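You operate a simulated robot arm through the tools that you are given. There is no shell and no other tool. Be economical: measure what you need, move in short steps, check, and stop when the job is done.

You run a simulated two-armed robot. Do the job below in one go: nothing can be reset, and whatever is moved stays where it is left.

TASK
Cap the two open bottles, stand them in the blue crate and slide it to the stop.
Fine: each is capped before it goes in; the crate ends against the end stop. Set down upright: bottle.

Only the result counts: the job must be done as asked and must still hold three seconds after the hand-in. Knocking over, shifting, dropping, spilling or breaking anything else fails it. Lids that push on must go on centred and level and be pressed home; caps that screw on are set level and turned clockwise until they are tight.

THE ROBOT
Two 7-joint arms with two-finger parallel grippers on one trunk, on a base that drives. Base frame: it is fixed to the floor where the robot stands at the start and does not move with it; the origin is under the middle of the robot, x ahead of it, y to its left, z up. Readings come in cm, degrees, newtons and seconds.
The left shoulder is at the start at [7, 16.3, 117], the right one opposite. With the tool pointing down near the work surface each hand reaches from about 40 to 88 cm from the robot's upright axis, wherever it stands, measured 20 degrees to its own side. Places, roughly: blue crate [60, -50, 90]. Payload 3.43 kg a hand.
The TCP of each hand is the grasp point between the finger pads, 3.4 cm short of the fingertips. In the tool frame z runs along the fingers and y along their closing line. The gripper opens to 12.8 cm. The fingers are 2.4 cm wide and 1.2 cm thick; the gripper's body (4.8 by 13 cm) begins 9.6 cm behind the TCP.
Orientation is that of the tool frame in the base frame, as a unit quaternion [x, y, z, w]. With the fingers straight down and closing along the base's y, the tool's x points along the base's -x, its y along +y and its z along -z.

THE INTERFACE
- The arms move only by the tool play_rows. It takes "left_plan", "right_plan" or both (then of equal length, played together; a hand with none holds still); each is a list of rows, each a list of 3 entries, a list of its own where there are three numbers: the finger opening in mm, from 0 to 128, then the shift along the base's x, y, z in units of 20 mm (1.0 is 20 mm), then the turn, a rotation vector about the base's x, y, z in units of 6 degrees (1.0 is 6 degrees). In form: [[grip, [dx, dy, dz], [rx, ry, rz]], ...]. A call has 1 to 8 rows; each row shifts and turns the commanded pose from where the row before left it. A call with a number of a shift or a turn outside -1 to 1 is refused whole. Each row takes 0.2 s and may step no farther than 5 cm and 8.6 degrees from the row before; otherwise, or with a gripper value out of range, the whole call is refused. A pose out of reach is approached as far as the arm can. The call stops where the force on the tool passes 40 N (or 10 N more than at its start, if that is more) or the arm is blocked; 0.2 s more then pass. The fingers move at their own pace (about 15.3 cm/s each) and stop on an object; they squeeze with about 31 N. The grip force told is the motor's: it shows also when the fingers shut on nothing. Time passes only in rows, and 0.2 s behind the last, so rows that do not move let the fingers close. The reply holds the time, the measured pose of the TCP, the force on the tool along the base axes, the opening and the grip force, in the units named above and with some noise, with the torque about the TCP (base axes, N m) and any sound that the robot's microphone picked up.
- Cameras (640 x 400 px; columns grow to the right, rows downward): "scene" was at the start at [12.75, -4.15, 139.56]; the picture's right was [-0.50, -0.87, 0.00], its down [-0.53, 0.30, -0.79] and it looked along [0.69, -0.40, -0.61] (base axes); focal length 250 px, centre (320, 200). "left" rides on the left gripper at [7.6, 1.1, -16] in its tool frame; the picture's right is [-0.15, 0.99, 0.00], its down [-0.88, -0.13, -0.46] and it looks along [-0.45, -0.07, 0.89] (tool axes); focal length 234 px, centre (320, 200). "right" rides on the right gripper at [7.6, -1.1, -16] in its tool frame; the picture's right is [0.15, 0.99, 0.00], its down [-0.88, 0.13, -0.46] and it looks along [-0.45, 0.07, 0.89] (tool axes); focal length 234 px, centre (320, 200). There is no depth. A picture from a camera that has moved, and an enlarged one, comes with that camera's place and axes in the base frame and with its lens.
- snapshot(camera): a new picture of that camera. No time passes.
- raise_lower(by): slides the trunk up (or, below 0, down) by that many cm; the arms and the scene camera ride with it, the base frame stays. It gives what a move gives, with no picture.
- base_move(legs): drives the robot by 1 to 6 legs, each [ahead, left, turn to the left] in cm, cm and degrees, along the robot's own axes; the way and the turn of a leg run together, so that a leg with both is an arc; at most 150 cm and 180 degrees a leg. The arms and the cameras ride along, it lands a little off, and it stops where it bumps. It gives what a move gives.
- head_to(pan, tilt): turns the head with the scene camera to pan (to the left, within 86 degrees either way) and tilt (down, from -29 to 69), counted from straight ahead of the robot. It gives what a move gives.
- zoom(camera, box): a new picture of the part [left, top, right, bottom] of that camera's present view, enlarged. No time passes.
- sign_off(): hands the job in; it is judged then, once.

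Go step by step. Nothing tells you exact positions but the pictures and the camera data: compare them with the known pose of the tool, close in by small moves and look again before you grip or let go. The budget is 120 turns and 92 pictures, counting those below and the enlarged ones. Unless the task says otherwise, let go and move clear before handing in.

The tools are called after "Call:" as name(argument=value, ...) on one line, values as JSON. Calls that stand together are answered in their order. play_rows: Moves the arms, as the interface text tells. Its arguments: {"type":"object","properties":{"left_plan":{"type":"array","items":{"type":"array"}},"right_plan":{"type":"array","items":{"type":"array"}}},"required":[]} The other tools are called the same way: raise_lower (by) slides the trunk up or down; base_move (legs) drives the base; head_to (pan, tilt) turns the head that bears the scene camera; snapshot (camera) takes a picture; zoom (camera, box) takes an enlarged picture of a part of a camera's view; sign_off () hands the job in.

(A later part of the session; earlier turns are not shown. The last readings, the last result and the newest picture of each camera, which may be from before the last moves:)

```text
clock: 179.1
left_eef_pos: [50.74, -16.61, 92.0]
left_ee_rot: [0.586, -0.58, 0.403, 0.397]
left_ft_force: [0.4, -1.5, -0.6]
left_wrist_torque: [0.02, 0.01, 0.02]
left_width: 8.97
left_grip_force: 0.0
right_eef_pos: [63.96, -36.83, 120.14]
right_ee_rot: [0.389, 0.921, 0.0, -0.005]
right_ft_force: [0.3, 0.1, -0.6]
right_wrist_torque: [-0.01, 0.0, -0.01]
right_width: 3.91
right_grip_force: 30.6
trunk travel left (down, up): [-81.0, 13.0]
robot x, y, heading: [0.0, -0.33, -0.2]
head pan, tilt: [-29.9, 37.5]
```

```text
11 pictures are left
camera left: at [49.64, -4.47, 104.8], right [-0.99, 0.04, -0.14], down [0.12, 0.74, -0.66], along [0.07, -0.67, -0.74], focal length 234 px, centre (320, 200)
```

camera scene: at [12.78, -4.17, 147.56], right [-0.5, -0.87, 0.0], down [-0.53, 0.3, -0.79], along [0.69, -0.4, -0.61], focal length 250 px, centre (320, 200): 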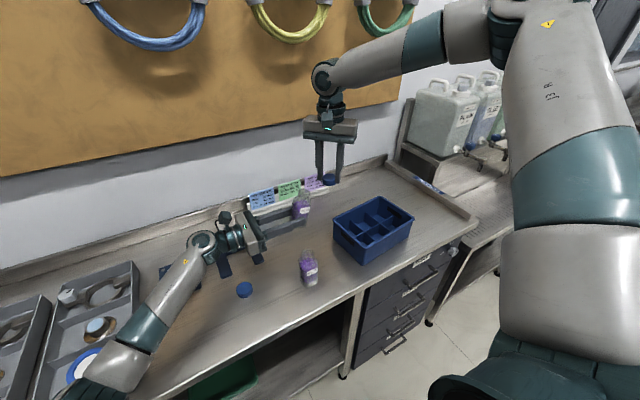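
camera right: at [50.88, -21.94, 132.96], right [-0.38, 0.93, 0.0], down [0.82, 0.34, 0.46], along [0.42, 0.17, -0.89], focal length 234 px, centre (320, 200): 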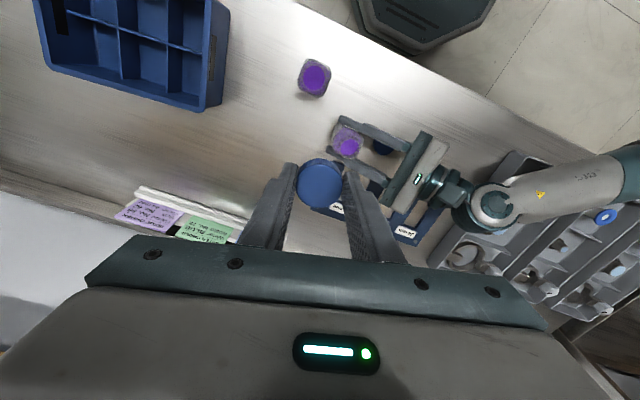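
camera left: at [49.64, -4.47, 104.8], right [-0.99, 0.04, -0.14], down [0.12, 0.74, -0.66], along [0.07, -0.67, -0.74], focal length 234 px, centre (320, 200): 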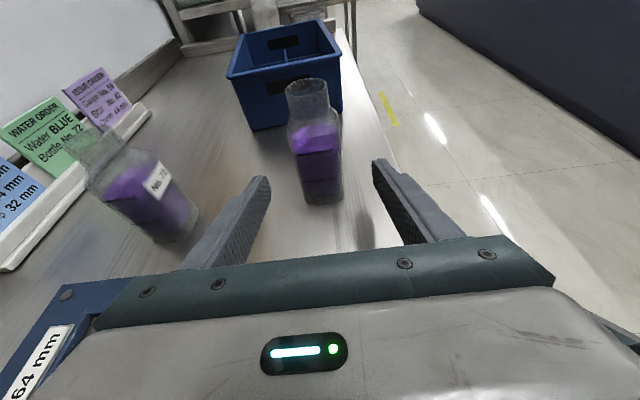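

Call:
play_rows(left_plan=[[90, [0, -1, 0], [0, 0, 0]], [90, [0, -1, -0.1], [0, 0, 0]], [90, [0, -0.75, 0], [0, 0, 0]], [50, [0, 0, 0], [0, 0, 0]], [40, [0, 0, 0], [0, 0, 0]], [40, [0, 0, 0], [0, 0, 0]], [40, [0, 0, 0], [0, 0, 0]]])

Call:
play_rows(left_plan=[[40, [0, 0, 1], [0, 0, 0]], [40, [0, 0, 1], [0, 0, 0]], [40, [0, 0, 1], [0, 0, 0]], [40, [0.8, -0.6, 1], [0, 0, 0]], [40, [0.8, -0.8, 1], [0, 0, 0]], [40, [0.8, -0.8, 0.3], [0, 0, 0]], [40, [0.75, -0.75, 0], [0, 0, 0]]])

Call:
raise_lower(by=-8)

Call:
play_rows(left_plan=[[40, [0, 0, -0.8], [0, 0, 0]], [40, [0, 0, -0.4], [0, 0, 0]], [40, [0, 0, 0], [0, 0, 0]]])

```text
clock: 180.7
left_eef_pos: [50.82, -22.05, 91.94]
left_ee_rot: [0.586, -0.581, 0.402, 0.397]
left_ft_force: [-0.8, 0.5, 0.1]
left_wrist_torque: [-0.08, 0.03, -0.01]
left_width: 4.51
left_grip_force: 30.7
right_eef_pos: [63.81, -36.69, 120.26]
right_ee_rot: [0.389, 0.921, 0.001, -0.003]
right_ft_force: [1.5, -0.6, 0.1]
right_wrist_torque: [-0.03, -0.01, 0.03]
right_width: 3.91
right_grip_force: 30.9
trunk travel left (down, up): [-81.0, 13.0]
robot x, y, heading: [0.28, -0.08, -0.0]
head pan, tilt: [-29.9, 37.5]
```

```text
clock: 182.3
left_eef_pos: [57.13, -27.83, 102.56]
left_ee_rot: [0.586, -0.581, 0.402, 0.398]
left_ft_force: [0.3, 0.0, -1.5]
left_wrist_torque: [0.02, 0.02, 0.0]
left_width: 4.52
left_grip_force: 31.1
right_eef_pos: [63.91, -36.87, 120.28]
right_ee_rot: [0.389, 0.921, 0.001, -0.004]
right_ft_force: [0.1, -0.1, -1.0]
right_wrist_torque: [-0.02, 0.0, -0.01]
right_width: 3.89
right_grip_force: 30.8
trunk travel left (down, up): [-81.0, 13.0]
robot x, y, heading: [-0.06, -0.11, 0.2]
head pan, tilt: [-29.9, 37.5]
```

```text
clock: 183.5
left_eef_pos: [56.91, -27.8, 94.57]
left_ee_rot: [0.586, -0.58, 0.403, 0.397]
left_ft_force: [-0.2, -0.6, -0.9]
left_wrist_torque: [0.0, 0.0, -0.01]
left_width: 4.53
left_grip_force: 30.7
right_eef_pos: [63.95, -36.67, 112.21]
right_ee_rot: [0.389, 0.921, 0.0, -0.004]
right_ft_force: [0.3, -0.4, -0.3]
right_wrist_torque: [0.0, 0.0, 0.04]
right_width: 3.9
right_grip_force: 31.0
trunk travel left (down, up): [-73.0, 21.0]
robot x, y, heading: [0.09, -0.11, 0.2]
head pan, tilt: [-29.9, 37.5]
```

```text
clock: 184.3
left_eef_pos: [56.99, -27.78, 92.2]
left_ee_rot: [0.585, -0.581, 0.401, 0.398]
left_ft_force: [0.0, 0.6, -2.4]
left_wrist_torque: [-0.02, 0.0, -0.02]
left_width: 4.55
left_grip_force: 31.1
right_eef_pos: [63.86, -36.63, 112.38]
right_ee_rot: [0.389, 0.921, 0.0, -0.004]
right_ft_force: [-0.3, -0.4, 0.6]
right_wrist_torque: [0.0, 0.0, 0.01]
right_width: 3.9
right_grip_force: 31.3
trunk travel left (down, up): [-73.0, 21.0]
robot x, y, heading: [0.3, -0.26, -0.2]
head pan, tilt: [-29.9, 37.5]
```

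Call:
play_rows(left_plan=[[40, [0, 0, -0.06], [0, 0, 0]], [40, [0, 0, -0.06], [0, 0, 0]], [40, [0, 0, 0], [0, 0, 0]], [40, [0, 0, 0], [0, 0, 0]], [40, [0, 0, 0], [0, 0, 0]], [40, [0, 0, 0], [0, 0, 0]], [40, [0, 0, 0], [0, 0, 0]], [40, [0, 0, 0], [0, 0, 0]]], right_plan=[[30, [-0.43, 0.3, 0], [0, 0, 1]], [30, [-0.43, 0.3, 0], [0, 0, 1]], [30, [-0.43, 0.3, 0], [0, 0, 1]], [30, [-0.43, 0.3, 0], [0, 0, 1]], [30, [-0.43, 0.3, 0], [0, 0, 1]], [30, [-0.43, 0.3, 0], [0, 0, 1]], [30, [-0.43, 0.3, 0], [0, 0, 1]], [30, [-0.43, 0.3, 0], [0, 0, 1]]])

Call:
zoom(camera="right", box=[250, 80, 410, 230])

```text
clock: 186.1
left_eef_pos: [56.96, -27.66, 92.13]
left_ee_rot: [0.585, -0.58, 0.403, 0.398]
left_ft_force: [-0.4, 0.1, -1.2]
left_wrist_torque: [-0.01, 0.01, -0.01]
left_width: 4.53
left_grip_force: 31.1
right_eef_pos: [56.96, -31.71, 112.24]
right_ee_rot: [-0.02, 1.0, -0.001, -0.004]
right_ft_force: [-0.3, 1.2, -0.4]
right_wrist_torque: [-0.03, 0.02, 0.0]
right_width: 3.9
right_grip_force: 31.1
trunk travel left (down, up): [-73.0, 21.0]
robot x, y, heading: [0.26, -0.2, -0.1]
head pan, tilt: [-29.9, 37.5]
```

```text
2.67 times, centred on (330, 155) of right
camera zoom: at [49.62, -33.23, 128.33], right [-0.19, 0.98, 0.0], down [0.88, 0.17, 0.45], along [0.44, 0.08, -0.89], focal length 624 px, centre (293, 320)
```

zoom: 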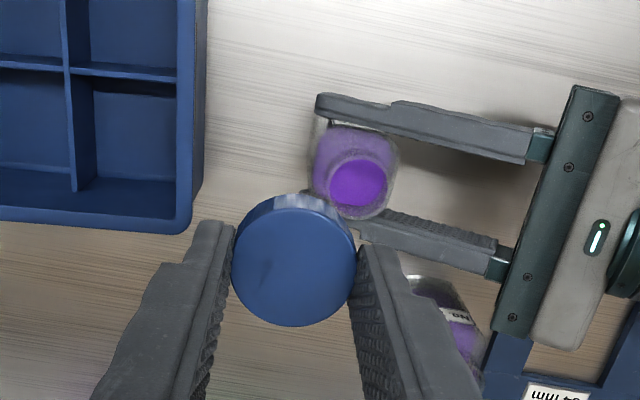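

Call:
play_rows(left_plan=[[40, [0, 0, -0.08], [0, 0, 0]], [40, [0, 0, 0], [0, 0, 0]], [40, [0, 0, 0], [0, 0, 0]], [40, [0, 0, 0], [0, 0, 0]], [40, [0, 0, 0], [0, 0, 0]], [40, [0, 0, 0], [0, 0, 0]], [40, [0, 0, 0], [0, 0, 0]]], right_plan=[[30, [0.05, 0.85, 0], [0, 0, 1]], [30, [0, 0.85, 0], [0, 0, 1]], [30, [0, 0, -1], [0, 0, 0]], [30, [0, 0, -1], [0, 0, 0]], [30, [0, 0, -1], [0, 0, 0]], [30, [0, 0, -1], [0, 0, 0]], [30, [0, 0, -1], [0, 0, 0]]])

Call:
play_rows(right_plan=[[30, [0, 0, -0.1], [0, 0, 0]], [30, [0, 0, -0.1], [0, 0, 0]], [30, [0, 0, 0], [0, 0, 0]]])

Call:
zoom(camera="left", box=[230, 30, 390, 180])

```text
clock: 187.7
left_eef_pos: [56.95, -27.9, 91.93]
left_ee_rot: [0.585, -0.58, 0.403, 0.398]
left_ft_force: [0.9, 0.6, 7.3]
left_wrist_torque: [-0.04, 0.07, -0.01]
left_width: 4.51
left_grip_force: 30.5
right_eef_pos: [57.1, -28.44, 102.13]
right_ee_rot: [-0.124, 0.992, -0.001, -0.004]
right_ft_force: [-0.3, -0.1, -0.5]
right_wrist_torque: [0.0, -0.05, -0.01]
right_width: 3.93
right_grip_force: 31.5
trunk travel left (down, up): [-73.0, 21.0]
robot x, y, heading: [-0.46, 0.2, -0.4]
head pan, tilt: [-29.9, 37.5]
```

```text
clock: 188.5
left_eef_pos: [57.13, -27.88, 91.69]
left_ee_rot: [0.586, -0.58, 0.404, 0.397]
left_ft_force: [1.1, -0.9, 9.5]
left_wrist_torque: [-0.05, 0.06, 0.03]
left_width: 4.52
left_grip_force: 30.6
right_eef_pos: [56.98, -28.39, 101.82]
right_ee_rot: [-0.124, 0.992, -0.001, -0.004]
right_ft_force: [0.6, 0.0, -0.7]
right_wrist_torque: [-0.03, 0.01, -0.01]
right_width: 3.92
right_grip_force: 30.7
trunk travel left (down, up): [-73.0, 21.0]
robot x, y, heading: [0.19, 0.17, 0.0]
head pan, tilt: [-29.9, 37.5]
```

```text
2.67 times, centred on (310, 105) of left
camera zoom: at [55.71, -15.68, 104.62], right [-0.99, 0.04, -0.14], down [0.12, 0.74, -0.66], along [0.08, -0.67, -0.74], focal length 624 px, centre (347, 453)
```

zoom: 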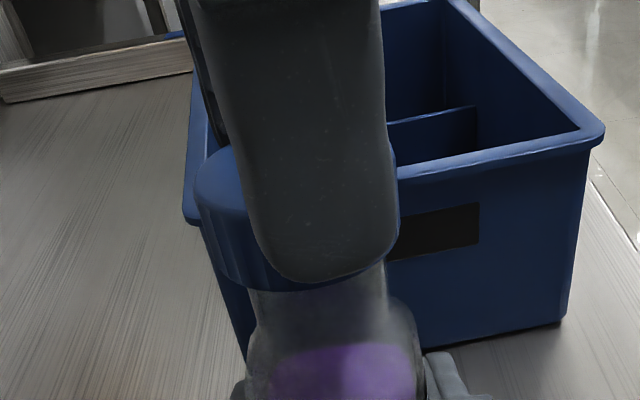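

Call:
play_rows(right_plan=[[30, [0, 0, -0.1], [0, 0, 0]], [30, [0, 0, -0.1], [0, 0, 0]], [30, [0, 0, -0.1], [0, 0, 0]], [30, [0, 0, 0], [0, 0, 0]]])

Call:
play_rows(right_plan=[[30, [0, 0, -0.1], [0, 0, 0]], [30, [0, 0, -0.1], [0, 0, 0]], [30, [0, 0, 0], [0, 0, 0]]])

```text
clock: 189.5
left_eef_pos: [56.98, -27.8, 91.91]
left_ee_rot: [0.586, -0.581, 0.403, 0.397]
left_ft_force: [2.4, -0.9, 10.8]
left_wrist_torque: [-0.13, 0.07, 0.04]
left_width: 4.51
left_grip_force: 30.8
right_eef_pos: [57.04, -28.42, 101.18]
right_ee_rot: [-0.124, 0.992, -0.001, -0.003]
right_ft_force: [0.0, -0.4, -1.0]
right_wrist_torque: [-0.03, 0.0, 0.01]
right_width: 3.92
right_grip_force: 31.3
trunk travel left (down, up): [-73.0, 21.0]
robot x, y, heading: [0.12, 0.32, -0.1]
head pan, tilt: [-29.9, 37.5]
```

```text
clock: 190.3
left_eef_pos: [56.86, -27.81, 91.85]
left_ee_rot: [0.585, -0.581, 0.403, 0.398]
left_ft_force: [2.1, -0.9, 12.1]
left_wrist_torque: [-0.09, 0.09, 0.03]
left_width: 4.55
left_grip_force: 31.1
right_eef_pos: [56.94, -28.4, 100.83]
right_ee_rot: [-0.123, 0.992, 0.0, -0.004]
right_ft_force: [-0.4, -0.1, 0.3]
right_wrist_torque: [0.03, -0.02, 0.0]
right_width: 3.92
right_grip_force: 31.1
trunk travel left (down, up): [-73.0, 21.0]
robot x, y, heading: [0.07, -0.39, 0.1]
head pan, tilt: [-29.9, 37.5]
```

Call:
play_rows(right_plan=[[30, [0, 0, -0.1], [0, 0, 0]], [30, [0, 0, -0.1], [0, 0, 0]], [30, [0, 0, -0.1], [0, 0, 0]], [30, [0, 0, -0.08], [0, 0, 0]], [30, [0, 0, 0], [0, 0, 0]]])

Call:
play_rows(right_plan=[[30, [0, 0, 0], [0, 0, -1]], [30, [0, 0, 0], [0, 0, -1]], [30, [0, 0, 0], [0, 0, -1]], [30, [0, 0, 0], [0, 0, -1]], [30, [0, 0, 0], [0, 0, -1]], [30, [0, 0, 0], [0, 0, -1]]])

```text
clock: 191.5
left_eef_pos: [56.92, -27.78, 91.92]
left_ee_rot: [0.586, -0.58, 0.404, 0.397]
left_ft_force: [12.9, -2.0, 2.7]
left_wrist_torque: [-0.64, 0.35, 0.12]
left_width: 4.49
left_grip_force: 31.5
right_eef_pos: [56.94, -28.46, 100.34]
right_ee_rot: [-0.123, 0.992, -0.002, -0.003]
right_ft_force: [-9.6, -4.3, 21.4]
right_wrist_torque: [-0.16, 0.46, 0.0]
right_width: 3.92
right_grip_force: 31.0
trunk travel left (down, up): [-73.0, 21.0]
robot x, y, heading: [0.58, -0.11, -0.1]
head pan, tilt: [-29.9, 37.5]
```

```text
clock: 192.9
left_eef_pos: [56.98, -27.89, 91.85]
left_ee_rot: [0.586, -0.58, 0.403, 0.397]
left_ft_force: [14.8, 2.6, 1.1]
left_wrist_torque: [-0.12, 0.08, 0.08]
left_width: 4.51
left_grip_force: 30.9
right_eef_pos: [56.94, -28.52, 100.15]
right_ee_rot: [0.19, 0.982, 0.0, -0.004]
right_ft_force: [-9.0, -5.8, 20.3]
right_wrist_torque: [-0.21, 0.31, -0.03]
right_width: 3.93
right_grip_force: 31.6
trunk travel left (down, up): [-73.0, 21.0]
robot x, y, heading: [0.01, 0.09, -0.1]
head pan, tilt: [-29.9, 37.5]
```

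Call:
play_rows(right_plan=[[30, [-0.08, -0.05, 0], [0, 0, -1]], [30, [0, 0, 0], [0, 0, -1]], [30, [0, 0, 0], [0, 0, -1]], [30, [0, 0, 0], [0, 0, -1]], [30, [0, 0, 0], [0, 0, -1]], [30, [0, 0, 0], [0, 0, -1]]])

Call:
play_rows(right_plan=[[30, [0, 0, 0], [0, 0, -1]], [30, [0, 0, 0], [0, 0, -1]], [30, [0, 0, 0], [0, 0, -1]], [30, [0, 0, 0], [0, 0, -1]], [30, [0, 0, 0], [0, 0, -1]], [30, [0, 0, 0], [0, 0, -1]]])

Call:
play_rows(right_plan=[[30, [0, 0, 0.1], [0, 0, 0]], [30, [0, 0, 0.15], [0, 0, 0]], [30, [0, 0, 0], [0, 0, 0]]])

```text
clock: 194.3
left_eef_pos: [56.87, -27.79, 91.87]
left_ee_rot: [0.586, -0.58, 0.403, 0.398]
left_ft_force: [0.3, 8.3, 5.3]
left_wrist_torque: [0.3, -0.15, -0.04]
left_width: 4.51
left_grip_force: 30.7
right_eef_pos: [56.94, -28.52, 100.06]
right_ee_rot: [0.484, 0.875, 0.001, -0.004]
right_ft_force: [3.3, -4.4, 9.7]
right_wrist_torque: [-0.18, -0.16, 0.01]
right_width: 3.9
right_grip_force: 30.4
trunk travel left (down, up): [-73.0, 21.0]
robot x, y, heading: [-0.12, 0.1, -0.3]
head pan, tilt: [-29.9, 37.5]
```

```text
clock: 195.7
left_eef_pos: [56.73, -27.8, 91.97]
left_ee_rot: [0.585, -0.581, 0.402, 0.398]
left_ft_force: [-7.8, 3.2, 6.2]
left_wrist_torque: [0.08, 0.01, -0.05]
left_width: 4.5
left_grip_force: 30.8
right_eef_pos: [56.79, -28.54, 100.13]
right_ee_rot: [0.731, 0.682, 0.002, -0.003]
right_ft_force: [4.1, -1.3, 0.8]
right_wrist_torque: [-0.06, -0.21, 0.0]
right_width: 3.91
right_grip_force: 31.1
trunk travel left (down, up): [-73.0, 21.0]
robot x, y, heading: [-0.52, 0.09, 0.1]
head pan, tilt: [-29.9, 37.5]
```

```text
clock: 196.5
left_eef_pos: [56.93, -27.92, 91.97]
left_ee_rot: [0.585, -0.579, 0.405, 0.398]
left_ft_force: [-12.0, 0.4, 23.5]
left_wrist_torque: [-0.07, -0.54, -0.11]
left_width: 4.52
left_grip_force: 31.4
right_eef_pos: [56.94, -28.61, 100.62]
right_ee_rot: [0.73, 0.683, 0.002, -0.004]
right_ft_force: [11.5, 0.3, -24.6]
right_wrist_torque: [-0.05, -0.43, 0.0]
right_width: 3.88
right_grip_force: 31.4
trunk travel left (down, up): [-73.0, 21.0]
robot x, y, heading: [0.04, -0.21, -0.4]
head pan, tilt: [-29.9, 37.5]
```

Bottle 75 takes this cap's thread (it now resists lifting), so this cap belongs to No. 75. I'll go on turning it until it is tight.

Call:
play_rows(right_plan=[[30, [0, 0, -0.25], [0, 0, 0]], [60, [0, 0, 0], [0, 0, 0]], [60, [0, 0, 0], [0, 0, 1]], [60, [0, 0, 0], [0, 0, 1]], [60, [0, 0, 0], [0, 0, 1]], [60, [0, 0, 0], [0, 0, 1]], [60, [0, 0, 0], [0, 0, 1]], [60, [0, 0, 0], [0, 0, 1]]])

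Call:
play_rows(right_plan=[[60, [0, 0, 0], [0, 0, 1]], [60, [0, 0, 0], [0, 0, 1]], [60, [0, 0, 0], [0, 0, 1]], [60, [0, 0, 0], [0, 0, 1]], [60, [0, 0, 0], [0, 0, 1]], [60, [0, 0, 0], [0, 0, 1]], [60, [0, 0, 0], [0, 0, 1]], [60, [0, 0, 0], [0, 0, 1]]])

Call:
play_rows(right_plan=[[60, [0, 0, 0], [0, 0, 1]], [60, [0, 0, 0], [0, 0, 1]], [60, [0, 0, 0], [0, 0, 1]], [60, [0, 0, 0], [0, 0, 1]], [30, [0, 0, 0], [0, 0, 0]], [30, [0, 0, 0], [0, 0, 0]], [30, [0, 0, 0], [0, 0, 0]]])

Call:
play_rows(right_plan=[[30, [0, 0, 0], [0, 0, -1]], [30, [0, 0, 0], [0, 0, -1]], [30, [0, 0, -0.02], [0, 0, -1]], [30, [0, 0, 0], [0, 0, -1]], [30, [0, 0, -0.02], [0, 0, -1]], [30, [0, 0, 0], [0, 0, -1]]])

Call:
play_rows(right_plan=[[30, [0, 0, 0], [0, 0, -1]], [30, [0, 0, 0], [0, 0, -1]], [30, [0, 0, -0.02], [0, 0, -1]], [30, [0, 0, 0], [0, 0, -1]], [30, [0, 0, -0.02], [0, 0, -1]], [30, [0, 0, 0], [0, 0, -1]]])

Call:
play_rows(right_plan=[[30, [0, 0, 0], [0, 0, -1]], [30, [0, 0, 0], [0, 0, -1]], [30, [0, 0, -0.02], [0, 0, -1]], [30, [0, 0, 0], [0, 0, -1]], [30, [0, 0, -0.02], [0, 0, -1]], [30, [0, 0, 0], [0, 0, -1]]])

```text
clock: 198.3
left_eef_pos: [56.89, -27.69, 91.74]
left_ee_rot: [0.585, -0.581, 0.402, 0.398]
left_ft_force: [2.6, 3.0, 8.4]
left_wrist_torque: [0.16, 0.05, -0.04]
left_width: 4.52
left_grip_force: 31.2
right_eef_pos: [56.99, -28.53, 100.15]
right_ee_rot: [0.483, 0.876, 0.002, -0.004]
right_ft_force: [-0.3, -0.2, 1.1]
right_wrist_torque: [-0.02, 0.04, -0.01]
right_width: 6.0
right_grip_force: 0.2
trunk travel left (down, up): [-73.0, 21.0]
robot x, y, heading: [-0.24, -0.04, 0.1]
head pan, tilt: [-29.9, 37.5]
```

```text
clock: 200.1
left_eef_pos: [57.02, -27.79, 91.83]
left_ee_rot: [0.586, -0.581, 0.402, 0.397]
left_ft_force: [-1.2, 0.9, 2.2]
left_wrist_torque: [0.04, 0.11, -0.05]
left_width: 4.51
left_grip_force: 30.7
right_eef_pos: [56.99, -28.64, 100.11]
right_ee_rot: [0.084, 0.996, -0.001, -0.004]
right_ft_force: [0.6, 0.0, -0.5]
right_wrist_torque: [-0.02, 0.01, 0.01]
right_width: 6.0
right_grip_force: 0.1
trunk travel left (down, up): [-73.0, 21.0]
robot x, y, heading: [0.32, 0.16, -0.0]
head pan, tilt: [-29.9, 37.5]
```

```text
clock: 201.7
left_eef_pos: [56.91, -27.79, 91.82]
left_ee_rot: [0.586, -0.581, 0.402, 0.398]
left_ft_force: [-0.9, -1.6, 0.3]
left_wrist_torque: [0.03, 0.07, 0.02]
left_width: 4.52
left_grip_force: 31.4
right_eef_pos: [56.87, -28.54, 100.12]
right_ee_rot: [-0.123, 0.992, -0.002, -0.003]
right_ft_force: [-0.3, 1.4, 1.0]
right_wrist_torque: [0.03, -0.04, 0.02]
right_width: 3.95
right_grip_force: 31.5
trunk travel left (down, up): [-73.0, 21.0]
robot x, y, heading: [-0.15, -0.17, -0.1]
head pan, tilt: [-29.9, 37.5]
```

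```text
clock: 203.1
left_eef_pos: [57.0, -27.84, 91.77]
left_ee_rot: [0.586, -0.58, 0.403, 0.398]
left_ft_force: [-1.3, -10.9, -1.1]
left_wrist_torque: [0.46, -0.04, 0.03]
left_width: 4.51
left_grip_force: 31.5
right_eef_pos: [56.88, -28.51, 100.08]
right_ee_rot: [0.19, 0.982, 0.0, -0.004]
right_ft_force: [0.4, 10.4, 0.1]
right_wrist_torque: [0.37, -0.01, 0.02]
right_width: 3.93
right_grip_force: 31.6
trunk travel left (down, up): [-73.0, 21.0]
robot x, y, heading: [-0.07, 0.21, -0.3]
head pan, tilt: [-29.9, 37.5]
```

```text
clock: 204.5
left_eef_pos: [56.86, -27.86, 91.85]
left_ee_rot: [0.585, -0.581, 0.402, 0.398]
left_ft_force: [-2.1, -10.1, -1.9]
left_wrist_torque: [0.2, -0.15, -0.02]
left_width: 4.5
left_grip_force: 31.0
right_eef_pos: [56.9, -28.55, 99.96]
right_ee_rot: [0.484, 0.875, 0.002, -0.003]
right_ft_force: [2.8, 8.4, 6.5]
right_wrist_torque: [0.39, -0.14, 0.02]
right_width: 3.96
right_grip_force: 30.9
trunk travel left (down, up): [-73.0, 21.0]
robot x, y, heading: [0.04, -0.2, -0.6]
head pan, tilt: [-29.9, 37.5]
```

```text
clock: 205.9
left_eef_pos: [56.94, -27.78, 91.82]
left_ee_rot: [0.585, -0.58, 0.403, 0.398]
left_ft_force: [-1.1, -0.5, -1.6]
left_wrist_torque: [0.09, 0.11, -0.68]
left_width: 4.55
left_grip_force: 31.3
right_eef_pos: [56.96, -28.54, 99.84]
right_ee_rot: [0.732, 0.682, 0.002, -0.003]
right_ft_force: [1.7, 0.9, 2.7]
right_wrist_torque: [0.02, -0.08, 0.7]
right_width: 3.95
right_grip_force: 30.8
trunk travel left (down, up): [-73.0, 21.0]
robot x, y, heading: [-0.03, -0.11, -0.2]
head pan, tilt: [-29.9, 37.5]
```

Call:
play_rows(right_plan=[[30, [0, 0, 0], [0, 0, -1]], [30, [0, 0, 0], [0, 0, -0.5]], [30, [0, 0, 0], [0, 0, 0]]])

```text
clock: 206.7
left_eef_pos: [56.94, -27.92, 91.72]
left_ee_rot: [0.586, -0.58, 0.402, 0.397]
left_ft_force: [-0.7, 1.0, -0.8]
left_wrist_torque: [-0.07, 0.22, -0.68]
left_width: 4.55
left_grip_force: 30.8
right_eef_pos: [56.87, -28.61, 99.85]
right_ee_rot: [0.782, 0.623, 0.002, -0.003]
right_ft_force: [0.7, -1.0, 0.7]
right_wrist_torque: [-0.05, -0.09, 0.65]
right_width: 3.92
right_grip_force: 31.1
trunk travel left (down, up): [-73.0, 21.0]
robot x, y, heading: [-0.18, 0.27, -0.2]
head pan, tilt: [-29.9, 37.5]
```

Call:
play_rows(left_plan=[[70, [0, 0, 0], [0, 0, 0]], [70, [0, 0, 0], [0, 0, 0]], [70, [0, 0.5, 0], [0, 0, 0]], [70, [0, 1, 0], [0, 0, 0]], [70, [0, 1, 0.2], [0, 0, 0]], [70, [0, 1, 0.3], [0, 0, 0]], [70, [0, 1, 0.3], [0, 0, 0]]])

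Call:
play_rows(right_plan=[[30, [0, 0, 0.5], [0, 0, 0]], [30, [0, 0, 1], [0, 0, 0]], [30, [0, 0, 1], [0, 0, 0]], [30, [0, 0, 1], [0, 0, 0]], [30, [0, 0, 1], [0, 0, 0]], [30, [0, 0, 0.5], [0, 0, 0]]])

Call:
snapshot(camera="scene")

```text
clock: 208.3
left_eef_pos: [56.98, -18.66, 93.56]
left_ee_rot: [0.585, -0.581, 0.403, 0.398]
left_ft_force: [-0.4, 0.4, 0.0]
left_wrist_torque: [-0.01, -0.01, 0.05]
left_width: 7.02
left_grip_force: 0.0
right_eef_pos: [56.92, -28.44, 99.92]
right_ee_rot: [0.782, 0.624, 0.002, -0.003]
right_ft_force: [0.3, -0.9, -0.2]
right_wrist_torque: [-0.03, 0.0, 0.03]
right_width: 3.93
right_grip_force: 31.3
trunk travel left (down, up): [-73.0, 21.0]
robot x, y, heading: [-0.15, -0.19, 0.1]
head pan, tilt: [-29.9, 37.5]
```

```text
clock: 209.7
left_eef_pos: [57.02, -18.88, 93.44]
left_ee_rot: [0.585, -0.58, 0.403, 0.398]
left_ft_force: [0.3, 0.1, 0.7]
left_wrist_torque: [-0.02, 0.0, 0.06]
left_width: 7.0
left_grip_force: 0.1
right_eef_pos: [56.92, -28.78, 109.82]
right_ee_rot: [0.782, 0.624, 0.001, -0.003]
right_ft_force: [0.3, -0.3, -1.8]
right_wrist_torque: [-0.01, 0.05, -0.01]
right_width: 3.95
right_grip_force: 30.8
trunk travel left (down, up): [-73.0, 21.0]
robot x, y, heading: [0.21, 0.02, -0.4]
head pan, tilt: [-29.9, 37.5]
```

```text
8 pictures are left
camera scene: at [12.81, -4.25, 147.56], right [-0.5, -0.87, 0.0], down [-0.53, 0.3, -0.79], along [0.69, -0.4, -0.61], focal length 250 px, centre (320, 200)
```

scene: 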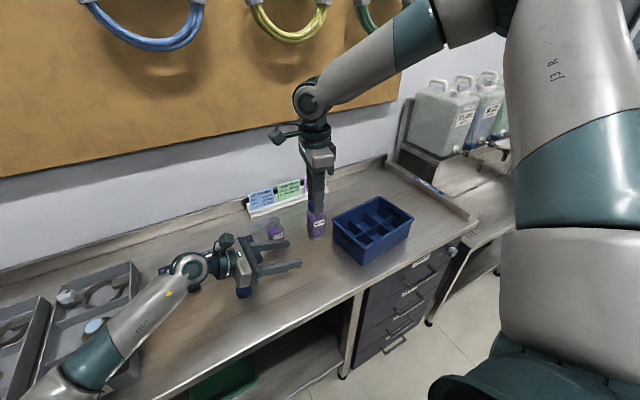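

Call:
play_rows(right_plan=[[30, [0.12, -0.9, 0.1], [0, 0, 0]], [30, [0.12, -0.9, 0.1], [0, 0, 0]], [30, [0.12, -0.9, 0], [0, 0, 0]], [30, [0.12, -0.9, 0], [0, 0, 0]], [30, [0.12, -0.9, 0], [0, 0, 0]], [30, [0.12, -0.9, 0], [0, 0, 0]], [30, [0.1, -0.95, 0], [0, 0, 0]], [30, [0, 0, 0], [0, 0, 0]]])

Call:
zoom(camera="scene", box=[310, 150, 430, 260])

```text
clock: 211.5
left_eef_pos: [57.11, -18.69, 93.46]
left_ee_rot: [0.586, -0.58, 0.402, 0.397]
left_ft_force: [0.4, -0.7, 0.1]
left_wrist_torque: [-0.01, 0.01, 0.0]
left_width: 7.0
left_grip_force: 0.0
right_eef_pos: [58.61, -41.33, 110.25]
right_ee_rot: [0.782, 0.624, 0.002, -0.003]
right_ft_force: [0.2, 0.1, -1.9]
right_wrist_torque: [-0.03, 0.03, 0.05]
right_width: 3.93
right_grip_force: 31.1
trunk travel left (down, up): [-73.0, 21.0]
robot x, y, heading: [0.26, -0.07, 0.2]
head pan, tilt: [-29.9, 37.5]
```

```text
3.64 times, centred on (370, 205) of scene
camera zoom: at [12.82, -4.2, 147.56], right [-0.5, -0.87, 0.0], down [-0.53, 0.3, -0.79], along [0.69, -0.4, -0.61], focal length 908 px, centre (138, 182)
```

zoom: 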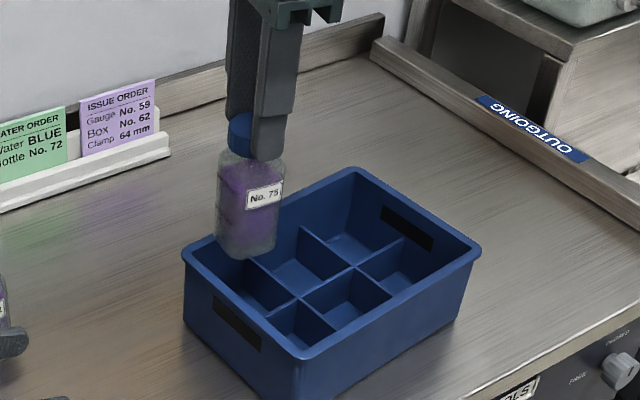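

Call:
play_rows(right_plan=[[30, [0.03, -0.22, 0], [0, 0, 0]], [30, [0, 0, -0.8], [0, 0, 0]], [30, [0, 0, -0.8], [0, 0, 0]], [30, [0, 0, -0.8], [0, 0, 0]], [30, [0, 0, -0.8], [0, 0, 0]], [30, [0, 0, -0.8], [0, 0, 0]], [30, [0, 0, 0], [0, 0, 0]]])

Call:
play_rows(right_plan=[[30, [0, 0, -0.2], [0, 0, 0]], [30, [0, 0, -0.1], [0, 0, 0]], [30, [0, 0, 0], [0, 0, 0]]])

```text
clock: 213.1
left_eef_pos: [56.96, -18.69, 93.48]
left_ee_rot: [0.586, -0.58, 0.403, 0.398]
left_ft_force: [-0.6, -0.4, -0.4]
left_wrist_torque: [0.02, 0.02, -0.03]
left_width: 7.0
left_grip_force: 0.0
right_eef_pos: [58.69, -41.68, 102.27]
right_ee_rot: [0.781, 0.624, 0.002, -0.004]
right_ft_force: [0.1, 0.4, -1.8]
right_wrist_torque: [0.0, 0.0, -0.04]
right_width: 3.92
right_grip_force: 30.8
trunk travel left (down, up): [-73.0, 21.0]
robot x, y, heading: [-0.01, -0.2, 0.0]
head pan, tilt: [-29.9, 37.5]
```

```text
clock: 213.9
left_eef_pos: [57.0, -18.73, 93.43]
left_ee_rot: [0.586, -0.581, 0.402, 0.397]
left_ft_force: [0.0, 0.6, 0.3]
left_wrist_torque: [0.0, 0.02, 0.01]
left_width: 7.0
left_grip_force: 0.0
right_eef_pos: [58.72, -41.73, 101.71]
right_ee_rot: [0.782, 0.624, 0.001, -0.004]
right_ft_force: [1.0, -0.5, -1.5]
right_wrist_torque: [0.01, -0.01, 0.0]
right_width: 3.91
right_grip_force: 30.9
trunk travel left (down, up): [-73.0, 21.0]
robot x, y, heading: [0.11, -0.47, -0.1]
head pan, tilt: [-29.9, 37.5]
```

Call:
play_rows(right_plan=[[30, [0, 0, -0.15], [0, 0, 0]], [30, [0, 0, -0.15], [0, 0, 0]], [30, [0, 0, 0], [0, 0, 0]]])

Call:
play_rows(right_plan=[[30, [0, 0, -0.1], [0, 0, 0]], [30, [0, 0, 0], [0, 0, 0]]])

```text
clock: 214.7
left_eef_pos: [57.0, -18.75, 93.46]
left_ee_rot: [0.586, -0.58, 0.402, 0.397]
left_ft_force: [0.1, -0.5, 0.0]
left_wrist_torque: [0.01, 0.01, -0.01]
left_width: 7.02
left_grip_force: 0.0
right_eef_pos: [58.61, -41.69, 101.02]
right_ee_rot: [0.781, 0.624, 0.002, -0.002]
right_ft_force: [-1.0, -0.2, -2.0]
right_wrist_torque: [0.02, 0.0, 0.01]
right_width: 3.92
right_grip_force: 31.4
trunk travel left (down, up): [-73.0, 21.0]
robot x, y, heading: [0.16, -0.01, 0.0]
head pan, tilt: [-29.9, 37.5]
```

```text
clock: 215.3
left_eef_pos: [56.96, -18.75, 93.44]
left_ee_rot: [0.586, -0.581, 0.402, 0.398]
left_ft_force: [-0.3, -0.1, -1.0]
left_wrist_torque: [-0.01, -0.03, 0.01]
left_width: 7.0
left_grip_force: 0.1
right_eef_pos: [58.55, -41.79, 100.88]
right_ee_rot: [0.781, 0.625, 0.002, -0.003]
right_ft_force: [-0.7, -0.1, -1.7]
right_wrist_torque: [0.0, 0.02, -0.03]
right_width: 3.92
right_grip_force: 31.2
trunk travel left (down, up): [-73.0, 21.0]
robot x, y, heading: [0.01, -0.03, -0.1]
head pan, tilt: [-29.9, 37.5]
```

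Call:
play_rows(right_plan=[[30, [0, 0, -0.1], [0, 0, 0]], [30, [0, 0, -0.1], [0, 0, 0]], [30, [0, 0, 0], [0, 0, 0]]])

Call:
play_rows(right_plan=[[30, [0, 0, -0.08], [0, 0, 0]], [30, [0, 0, 0], [0, 0, 0]]])

```text
clock: 216.1
left_eef_pos: [57.08, -18.74, 93.45]
left_ee_rot: [0.586, -0.581, 0.402, 0.398]
left_ft_force: [-0.7, 1.1, 0.0]
left_wrist_torque: [-0.03, -0.01, 0.0]
left_width: 7.0
left_grip_force: 0.2
right_eef_pos: [58.69, -41.68, 100.39]
right_ee_rot: [0.782, 0.624, 0.002, -0.003]
right_ft_force: [-0.4, -0.7, -1.6]
right_wrist_torque: [0.0, 0.03, 0.0]
right_width: 3.94
right_grip_force: 30.6
trunk travel left (down, up): [-73.0, 21.0]
robot x, y, heading: [-0.4, -0.39, -0.2]
head pan, tilt: [-29.9, 37.5]
```

```text
clock: 216.7
left_eef_pos: [57.06, -18.74, 93.47]
left_ee_rot: [0.586, -0.58, 0.403, 0.398]
left_ft_force: [0.0, 0.5, 0.2]
left_wrist_torque: [0.01, 0.01, 0.01]
left_width: 7.01
left_grip_force: 0.1
right_eef_pos: [58.5, -41.74, 100.4]
right_ee_rot: [0.781, 0.624, 0.002, -0.002]
right_ft_force: [0.4, -1.0, 1.4]
right_wrist_torque: [-0.05, 0.0, -0.02]
right_width: 3.91
right_grip_force: 31.1
trunk travel left (down, up): [-73.0, 21.0]
robot x, y, heading: [0.16, -0.43, -0.0]
head pan, tilt: [-29.9, 37.5]
```

Call:
play_rows(right_plan=[[60, [0, 0, 0], [0, 0, 0]], [60, [0, 0, 0], [0, 0, 0]], [60, [0, 0, 0.5], [0, 0, 0]], [60, [0, 0, 1], [0, 0, 0]], [60, [0, 0, 1], [0, 0, 0]], [60, [0, 0, 1], [0, 0, 0]], [60, [0, 0, 1], [0, 0, 1]], [60, [0, 0, 1], [0, 0, 1]]], left_plan=[[70, [0, 0, 1], [0, 0, 0]], [70, [0, 0, 1], [0, 0, 0]], [70, [0, 0, 1], [0, 0, 0]], [70, [0, 0, 1], [0, 0, 0]], [70, [0, 0, 1], [0, 0, 0]], [70, [0, 0, 1], [0, 0, 0]], [70, [0, 0, 1], [0, 0, 0]], [70, [0, 0, 1], [0, 0, 0]]])

Call:
play_rows(right_plan=[[60, [0, 0, 0], [0, 0, 1]], [60, [0, 0, 0], [0, 0, 1]], [60, [0, 0, 0], [0, 0, 1]], [60, [0, 0, 0], [0, 0, 1]], [60, [0, 0, 0], [0, 0, 1]], [60, [0, 0, 0], [0, 0, 1]], [60, [0, 0, 0], [0, 0, 1]], [60, [0, 0, 0], [0, 0, 1]]], left_plan=[[70, [0, 0, 1], [0, 0, 0]], [70, [0, 0, 1], [0, 0, 0]], [70, [0, 0, 1], [0, 0, 0]], [70, [0, 0, 1], [0, 0, 0]], [70, [0, 0, 0], [0, 0, 0]], [70, [0, 0, 0], [0, 0, 0]], [70, [0, 0, 0], [0, 0, 0]], [70, [0, 0, 0], [0, 0, 0]]])

Call:
base_move(legs=[[0, 24, 0]])

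Call:
snapshot(camera="scene")

```text
clock: 218.5
left_eef_pos: [57.01, -18.8, 109.52]
left_ee_rot: [0.586, -0.581, 0.402, 0.397]
left_ft_force: [-0.1, -0.8, -0.3]
left_wrist_torque: [-0.01, 0.01, -0.03]
left_width: 7.02
left_grip_force: 0.0
right_eef_pos: [58.59, -41.71, 111.28]
right_ee_rot: [0.712, 0.702, 0.002, -0.003]
right_ft_force: [0.4, -0.4, -0.1]
right_wrist_torque: [0.02, -0.05, -0.01]
right_width: 5.99
right_grip_force: 0.1
trunk travel left (down, up): [-73.0, 21.0]
robot x, y, heading: [0.33, -0.12, -0.2]
head pan, tilt: [-29.9, 37.5]
```

```text
clock: 220.3
left_eef_pos: [56.99, -18.75, 117.37]
left_ee_rot: [0.586, -0.581, 0.402, 0.398]
left_ft_force: [0.9, -0.1, 0.1]
left_wrist_torque: [-0.02, 0.01, 0.01]
left_width: 7.03
left_grip_force: 0.0
right_eef_pos: [58.77, -41.75, 111.36]
right_ee_rot: [0.364, 0.931, 0.001, -0.004]
right_ft_force: [-0.1, 0.3, 0.6]
right_wrist_torque: [0.01, 0.04, -0.02]
right_width: 6.01
right_grip_force: 0.0
trunk travel left (down, up): [-73.0, 21.0]
robot x, y, heading: [0.12, -0.37, 0.1]
head pan, tilt: [-29.9, 37.5]
```

```text
clock: 222.1
left_eef_pos: [56.95, 5.3, 117.34]
left_ee_rot: [0.584, -0.583, 0.401, 0.399]
left_ft_force: [-0.8, -0.3, 0.4]
left_wrist_torque: [-0.03, -0.01, 0.0]
left_width: 7.0
left_grip_force: 0.1
right_eef_pos: [58.61, -17.8, 111.3]
right_ee_rot: [0.367, 0.93, 0.001, -0.004]
right_ft_force: [-0.3, -1.0, 0.1]
right_wrist_torque: [-0.01, 0.0, 0.0]
right_width: 6.0
right_grip_force: 0.2
trunk travel left (down, up): [-73.0, 21.0]
robot x, y, heading: [-0.03, 24.12, -0.3]
head pan, tilt: [-29.9, 37.5]
```

```text
6 pictures are left
camera scene: at [12.88, 19.94, 147.56], right [-0.5, -0.86, 0.0], down [-0.53, 0.31, -0.79], along [0.69, -0.4, -0.61], focal length 250 px, centre (320, 200)
```

scene: 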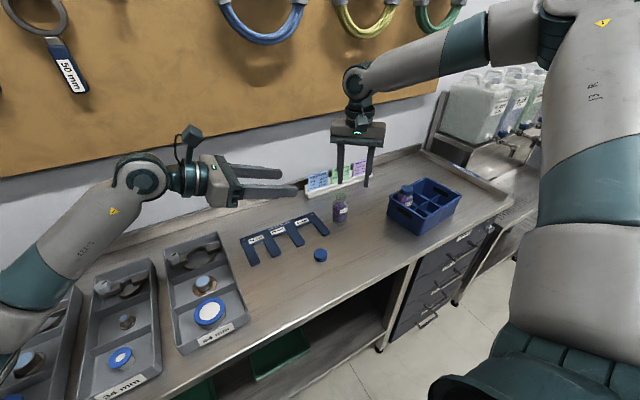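

Call:
play_rows(right_plan=[[80, [-0.19, 0.98, -0.6], [0, 0, 0]], [80, [-0.19, 0.98, -0.8], [0, 0, 0]], [80, [-0.19, 0.98, -1], [0, 0, 0]], [80, [-0.19, 0.98, -1], [0, 0, 0]], [80, [-0.19, 0.98, -1], [0, 0, 0]], [80, [-0.19, 0.98, -1], [0, 0, 0]], [80, [0, 0, -1], [0, 0, 0]], [80, [0, 0, -0.8], [0, 0, 0]]])

Call:
snapshot(camera="right")

```text
clock: 223.9
left_eef_pos: [57.07, 5.4, 117.37]
left_ee_rot: [0.585, -0.582, 0.401, 0.399]
left_ft_force: [-0.2, -1.0, -0.1]
left_wrist_torque: [0.01, -0.01, -0.01]
left_width: 6.99
left_grip_force: 0.0
right_eef_pos: [56.41, -5.98, 96.71]
right_ee_rot: [0.367, 0.93, 0.0, -0.004]
right_ft_force: [0.8, 0.1, 0.7]
right_wrist_torque: [-0.01, -0.02, 0.0]
right_width: 7.99
right_grip_force: 0.0
trunk travel left (down, up): [-73.0, 21.0]
robot x, y, heading: [-0.09, 24.28, -0.2]
head pan, tilt: [-29.9, 37.5]
```

```text
5 pictures are left
camera right: at [50.2, -1.56, 112.77], right [0.57, 0.82, 0.0], down [0.74, -0.51, 0.45], along [0.37, -0.26, -0.89], focal length 234 px, centre (320, 200)
```

right: 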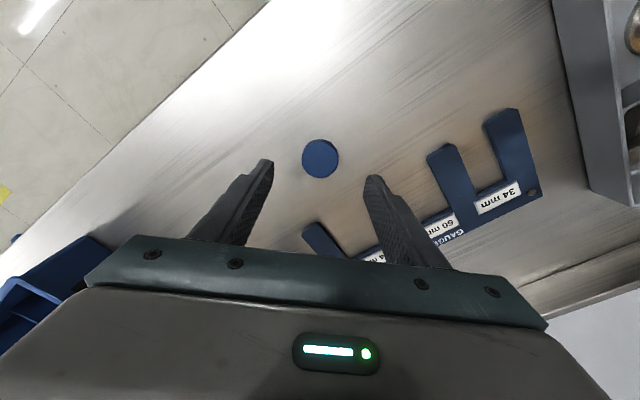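

Call:
play_rows(right_plan=[[80, [0, 0, -1], [0, 0, 0]], [80, [0, 0, -1], [0, 0, 0]], [80, [0, 0, -1], [0, 0, 0]], [80, [0, 0, -0.4], [0, 0, 0]], [30, [0, 0, 0], [0, 0, 0]], [30, [0, 0, 0], [0, 0, 0]], [30, [0, 0, 0], [0, 0, 0]]])

Call:
play_rows(right_plan=[[30, [0, 0, 1], [0, 0, 0]], [30, [0, 0, 1], [0, 0, 0]], [30, [0, 0, 1], [0, 0, 0]], [30, [0, 0, 1], [0, 0, 0]], [30, [0, 0, 1], [0, 0, 0]], [30, [0, 0, 1], [0, 0, 0]], [30, [0.2, -1, 1], [0, 0, 0]], [30, [0.2, -1, 1], [0, 0, 0]]])

Call:
play_rows(right_plan=[[30, [0.2, -1, 1], [0, 0, 0]], [30, [0.2, -1, 1], [0, 0, 0]], [30, [0.2, -1, 1], [0, 0, 0]], [30, [0.2, -1, 1], [0, 0, 0]]])

Call:
base_move(legs=[[0, -24, 0]])

```text
clock: 225.5
left_eef_pos: [56.83, 5.31, 117.34]
left_ee_rot: [0.585, -0.581, 0.403, 0.398]
left_ft_force: [-0.6, 0.0, 0.6]
left_wrist_torque: [0.0, 0.0, 0.0]
left_width: 6.99
left_grip_force: 0.0
right_eef_pos: [56.61, -5.87, 90.03]
right_ee_rot: [0.368, 0.93, 0.0, -0.003]
right_ft_force: [0.0, -0.1, 0.5]
right_wrist_torque: [0.0, 0.02, 0.0]
right_width: 3.9
right_grip_force: 31.3
trunk travel left (down, up): [-73.0, 21.0]
robot x, y, heading: [0.13, 24.34, -0.4]
head pan, tilt: [-29.9, 37.5]
```

```text
clock: 227.3
left_eef_pos: [56.87, 5.3, 117.46]
left_ee_rot: [0.584, -0.582, 0.402, 0.398]
left_ft_force: [-1.3, -0.2, 0.7]
left_wrist_torque: [0.05, 0.02, 0.0]
left_width: 7.02
left_grip_force: 0.1
right_eef_pos: [57.06, -10.06, 106.01]
right_ee_rot: [0.368, 0.93, 0.002, -0.004]
right_ft_force: [-1.0, 1.0, 0.8]
right_wrist_torque: [0.02, 0.01, -0.02]
right_width: 3.91
right_grip_force: 31.0
trunk travel left (down, up): [-73.0, 21.0]
robot x, y, heading: [0.1, 24.48, -0.4]
head pan, tilt: [-29.9, 37.5]
```

```text
clock: 228.3
left_eef_pos: [56.94, 5.19, 117.34]
left_ee_rot: [0.585, -0.582, 0.402, 0.398]
left_ft_force: [0.3, -0.5, -0.4]
left_wrist_torque: [-0.01, 0.02, -0.01]
left_width: 6.99
left_grip_force: 0.1
right_eef_pos: [58.68, -18.13, 114.06]
right_ee_rot: [0.367, 0.93, 0.001, -0.004]
right_ft_force: [-0.3, -0.9, 0.1]
right_wrist_torque: [0.0, 0.01, 0.0]
right_width: 3.93
right_grip_force: 30.9
trunk travel left (down, up): [-73.0, 21.0]
robot x, y, heading: [-0.02, 24.37, -0.4]
head pan, tilt: [-29.9, 37.5]
```

```text
clock: 230.1
left_eef_pos: [56.87, -18.57, 117.47]
left_ee_rot: [0.584, -0.582, 0.402, 0.4]
left_ft_force: [0.6, 0.2, -0.6]
left_wrist_torque: [0.03, 0.0, -0.01]
left_width: 7.02
left_grip_force: 0.0
right_eef_pos: [58.35, -41.89, 113.99]
right_ee_rot: [0.368, 0.93, 0.001, -0.004]
right_ft_force: [-0.4, -0.1, 0.2]
right_wrist_torque: [-0.01, 0.01, -0.01]
right_width: 3.91
right_grip_force: 31.2
trunk travel left (down, up): [-73.0, 21.0]
robot x, y, heading: [-0.12, 0.4, -0.6]
head pan, tilt: [-29.9, 37.5]
```

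Call:
play_rows(left_plan=[[85, [0.87, 0.76, 0], [0, 0, 0]], [85, [0.87, 0.76, 0], [0, 0, 0]], [85, [0.87, 0.76, 0], [0, 0, 0]], [85, [0.87, 0.76, 0], [0, 0, 0]], [85, [0.87, 0.76, -0.5], [0, 0, 0]], [85, [0.87, 0.76, -1], [0, 0, 0]], [85, [0, 0, -1], [0, 0, 0]], [85, [0, 0, -1], [0, 0, 0]]])

Call:
play_rows(left_plan=[[85, [0, 0, -1], [0, 0, 0]], [85, [0, 0, -1], [0, 0, 0]], [85, [0, 0, -1], [0, 0, 0]], [85, [0, 0, -1], [0, 0, 0]], [85, [0, 0, -1], [0, 0, 0]], [85, [0, 0, -1], [0, 0, 0]], [85, [0, 0, -1], [0, 0, 0]], [85, [0, 0, -0.7], [0, 0, 0]]])

Call:
snapshot(camera="left")

```text
clock: 231.9
left_eef_pos: [67.39, -9.57, 110.27]
left_ee_rot: [0.584, -0.582, 0.402, 0.399]
left_ft_force: [0.7, -0.2, -0.6]
left_wrist_torque: [-0.01, 0.04, 0.0]
left_width: 8.5
left_grip_force: 0.0
right_eef_pos: [58.55, -41.85, 113.88]
right_ee_rot: [0.368, 0.93, 0.0, -0.004]
right_ft_force: [-0.8, 0.3, -0.2]
right_wrist_torque: [0.01, 0.03, -0.01]
right_width: 3.94
right_grip_force: 31.2
trunk travel left (down, up): [-73.0, 21.0]
robot x, y, heading: [0.11, -0.07, -0.5]
head pan, tilt: [-29.9, 37.5]
```

```text
clock: 233.7
left_eef_pos: [67.21, -9.53, 94.96]
left_ee_rot: [0.584, -0.582, 0.401, 0.398]
left_ft_force: [0.3, -0.3, 1.1]
left_wrist_torque: [0.0, -0.03, -0.04]
left_width: 8.49
left_grip_force: 0.0
right_eef_pos: [58.47, -41.86, 114.08]
right_ee_rot: [0.367, 0.93, 0.001, -0.003]
right_ft_force: [-0.6, -0.1, 0.1]
right_wrist_torque: [0.0, -0.02, 0.01]
right_width: 3.91
right_grip_force: 31.2
trunk travel left (down, up): [-73.0, 21.0]
robot x, y, heading: [-0.03, -0.18, -0.4]
head pan, tilt: [-29.9, 37.5]
```

```text
4 pictures are left
camera left: at [65.97, 2.51, 107.76], right [-0.99, 0.05, -0.14], down [0.13, 0.74, -0.66], along [0.07, -0.67, -0.74], focal length 234 px, centre (320, 200)
```

left: 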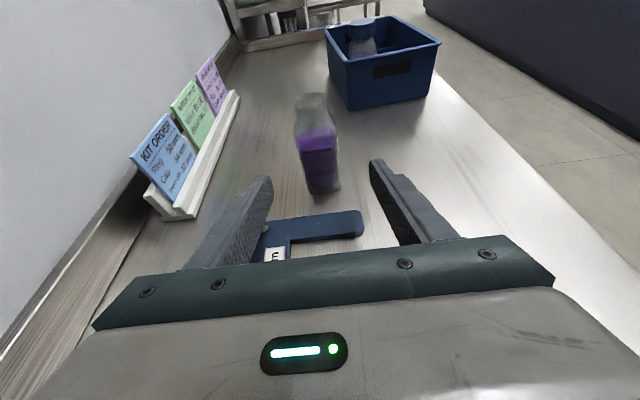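

Call:
play_rows(left_plan=[[85, [0, -0.5, -0.5], [0, 0, 0]], [85, [0, -1, -0.5], [0, 0, 0]], [85, [0, -1, -0.5], [0, 0, 0]], [85, [0, -1, -0.05], [0, 0, 0]], [85, [0, -1, 0], [0, 0, 0]], [85, [0, -0.6, 0], [0, 0, 0]], [50, [0, 0, 0], [0, 0, 0]], [40, [0, 0, 0], [0, 0, 0]]])

Call:
play_rows(left_plan=[[40, [0, 0, 0], [0, 0, 0]], [40, [0, 0, 1], [0, 0, 0]], [40, [0, 0, 0.5], [0, 0, 0]], [40, [-1, -0.75, 0], [0, 0, 0]], [40, [-1, -0.8, 0], [0, 0, 0]], [40, [-1, -0.8, 0], [0, 0, 0]], [40, [-1, -0.8, 0], [0, 0, 0]], [40, [-1, -0.8, 0], [0, 0, 0]]])

Call:
play_rows(left_plan=[[40, [-0.15, 0, -0.6], [0, 0, 0]], [40, [0, 0, -0.6], [0, 0, 0]], [40, [0, 0, -0.2], [0, 0, 0]], [40, [0, 0, 0], [0, 0, 0]]])

Call:
play_rows(left_plan=[[40, [0, 0, -0.06], [0, 0, 0]], [40, [0, 0, -0.04], [0, 0, 0]], [40, [0, 0, 0], [0, 0, 0]]])

```text
clock: 235.5
left_eef_pos: [67.25, -19.72, 91.88]
left_ee_rot: [0.585, -0.581, 0.402, 0.398]
left_ft_force: [0.5, 0.8, -0.1]
left_wrist_torque: [0.04, 0.0, -0.01]
left_width: 4.49
left_grip_force: 31.0
right_eef_pos: [58.36, -41.85, 114.0]
right_ee_rot: [0.367, 0.93, 0.0, -0.004]
right_ft_force: [0.1, -0.1, -0.7]
right_wrist_torque: [0.02, 0.01, -0.01]
right_width: 3.91
right_grip_force: 30.8
trunk travel left (down, up): [-73.0, 21.0]
robot x, y, heading: [-0.07, 0.04, -0.4]
head pan, tilt: [-29.9, 37.5]
```

```text
clock: 237.3
left_eef_pos: [57.06, -27.58, 94.95]
left_ee_rot: [0.585, -0.582, 0.402, 0.398]
left_ft_force: [0.5, 0.1, -0.7]
left_wrist_torque: [-0.01, -0.02, 0.0]
left_width: 4.5
left_grip_force: 30.8
right_eef_pos: [58.5, -41.9, 113.97]
right_ee_rot: [0.368, 0.93, 0.001, -0.003]
right_ft_force: [-0.1, 0.1, 0.2]
right_wrist_torque: [-0.01, 0.0, 0.02]
right_width: 3.91
right_grip_force: 30.7
trunk travel left (down, up): [-73.0, 21.0]
robot x, y, heading: [0.26, 0.33, -0.4]
head pan, tilt: [-29.9, 37.5]
```

```text
clock: 238.3
left_eef_pos: [56.81, -27.61, 92.15]
left_ee_rot: [0.585, -0.582, 0.402, 0.398]
left_ft_force: [0.4, -0.1, -1.2]
left_wrist_torque: [0.01, -0.01, 0.02]
left_width: 4.5
left_grip_force: 31.1
right_eef_pos: [58.52, -41.9, 113.94]
right_ee_rot: [0.367, 0.93, 0.0, -0.004]
right_ft_force: [0.3, 0.5, 0.1]
right_wrist_torque: [0.01, -0.01, 0.0]
right_width: 3.93
right_grip_force: 30.5
trunk travel left (down, up): [-73.0, 21.0]
robot x, y, heading: [-0.11, 0.26, -0.4]
head pan, tilt: [-29.9, 37.5]
```

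```text
clock: 239.1
left_eef_pos: [56.91, -27.61, 91.88]
left_ee_rot: [0.584, -0.581, 0.402, 0.399]
left_ft_force: [-0.3, 0.4, -1.1]
left_wrist_torque: [-0.02, -0.04, -0.03]
left_width: 4.49
left_grip_force: 31.0
right_eef_pos: [58.47, -41.89, 114.07]
right_ee_rot: [0.367, 0.93, 0.001, -0.004]
right_ft_force: [0.1, 1.0, -0.2]
right_wrist_torque: [0.01, 0.0, -0.04]
right_width: 3.92
right_grip_force: 30.9
trunk travel left (down, up): [-73.0, 21.0]
robot x, y, heading: [0.08, 0.52, -0.4]
head pan, tilt: [-29.9, 37.5]
```

Call:
play_rows(left_plan=[[40, [0, 0, -0.05], [0, 0, 0]], [40, [0, 0, -0.03], [0, 0, 0]], [40, [0, 0, 0], [0, 0, 0]], [40, [0, 0, 0], [0, 0, 0]], [40, [0, 0, 0], [0, 0, 0]], [40, [0, 0, 0], [0, 0, 0]], [40, [0, 0, 0], [0, 0, 0]], [40, [0, 0, 0], [0, 0, 0]]], right_plan=[[30, [-0.1, 0.866, 0], [0, 0, 1]], [30, [-0.1, 0.866, 0], [0, 0, 1]], [30, [-0.1, 0.866, 0], [0, 0, 1]], [30, [-0.1, 0.866, 0], [0, 0, 1]], [30, [-0.1, 0.866, 0], [0, 0, 1]], [30, [-0.1, 0.866, 0], [0, 0, 1]], [30, [-0.1, 0.866, 0], [0, 0, 1]], [30, [-0.1, 0.866, 0], [0, 0, 1]]])

Call:
play_rows(right_plan=[[30, [0, 0, -1], [0, 0, 0.75]], [30, [0, 0, -1], [0, 0, 0.75]], [30, [0, 0, -1], [0, 0, 0]], [30, [0, 0, -1], [0, 0, 0]], [30, [0, 0, -1], [0, 0, 0]], [30, [0, 0, -0.9], [0, 0, 0]], [30, [0, 0, 0], [0, 0, 0]]])

Call:
zoom(camera="left", box=[230, 30, 390, 180])

```text
clock: 240.9
left_eef_pos: [56.92, -27.6, 91.91]
left_ee_rot: [0.583, -0.581, 0.403, 0.399]
left_ft_force: [2.9, -3.0, 14.2]
left_wrist_torque: [-0.02, -0.09, -0.02]
left_width: 4.51
left_grip_force: 31.1
right_eef_pos: [56.77, -27.93, 113.87]
right_ee_rot: [-0.043, 0.999, -0.001, -0.004]
right_ft_force: [0.2, 0.4, -1.2]
right_wrist_torque: [0.01, 0.03, -0.01]
right_width: 3.92
right_grip_force: 31.0
trunk travel left (down, up): [-73.0, 21.0]
robot x, y, heading: [0.15, -0.02, -0.1]
head pan, tilt: [-29.9, 37.5]
```

```text
clock: 242.5
left_eef_pos: [56.84, -27.6, 91.88]
left_ee_rot: [0.584, -0.582, 0.403, 0.399]
left_ft_force: [3.7, -2.5, 19.9]
left_wrist_torque: [-0.05, -0.11, 0.04]
left_width: 4.5
left_grip_force: 30.7
right_eef_pos: [56.78, -27.86, 102.18]
right_ee_rot: [-0.12, 0.993, -0.002, -0.003]
right_ft_force: [0.4, -0.7, 0.3]
right_wrist_torque: [0.0, 0.04, -0.01]
right_width: 3.91
right_grip_force: 31.5
trunk travel left (down, up): [-73.0, 21.0]
robot x, y, heading: [0.1, 0.48, -0.5]
head pan, tilt: [-29.9, 37.5]
```

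```text
2.67 times, centred on (310, 105) of left
camera zoom: at [55.64, -15.43, 104.64], right [-0.99, 0.05, -0.14], down [0.13, 0.74, -0.66], along [0.07, -0.67, -0.74], focal length 624 px, centre (347, 453)
```

zoom: 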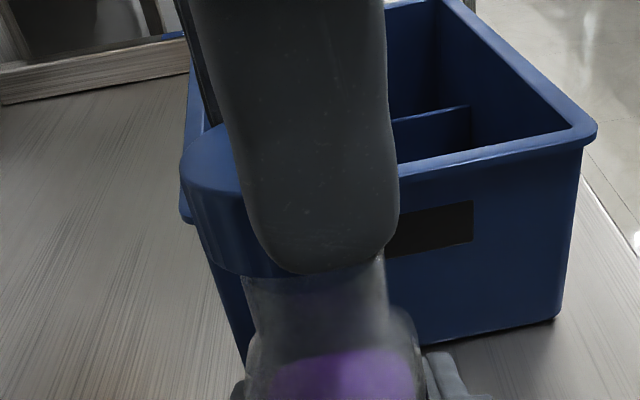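

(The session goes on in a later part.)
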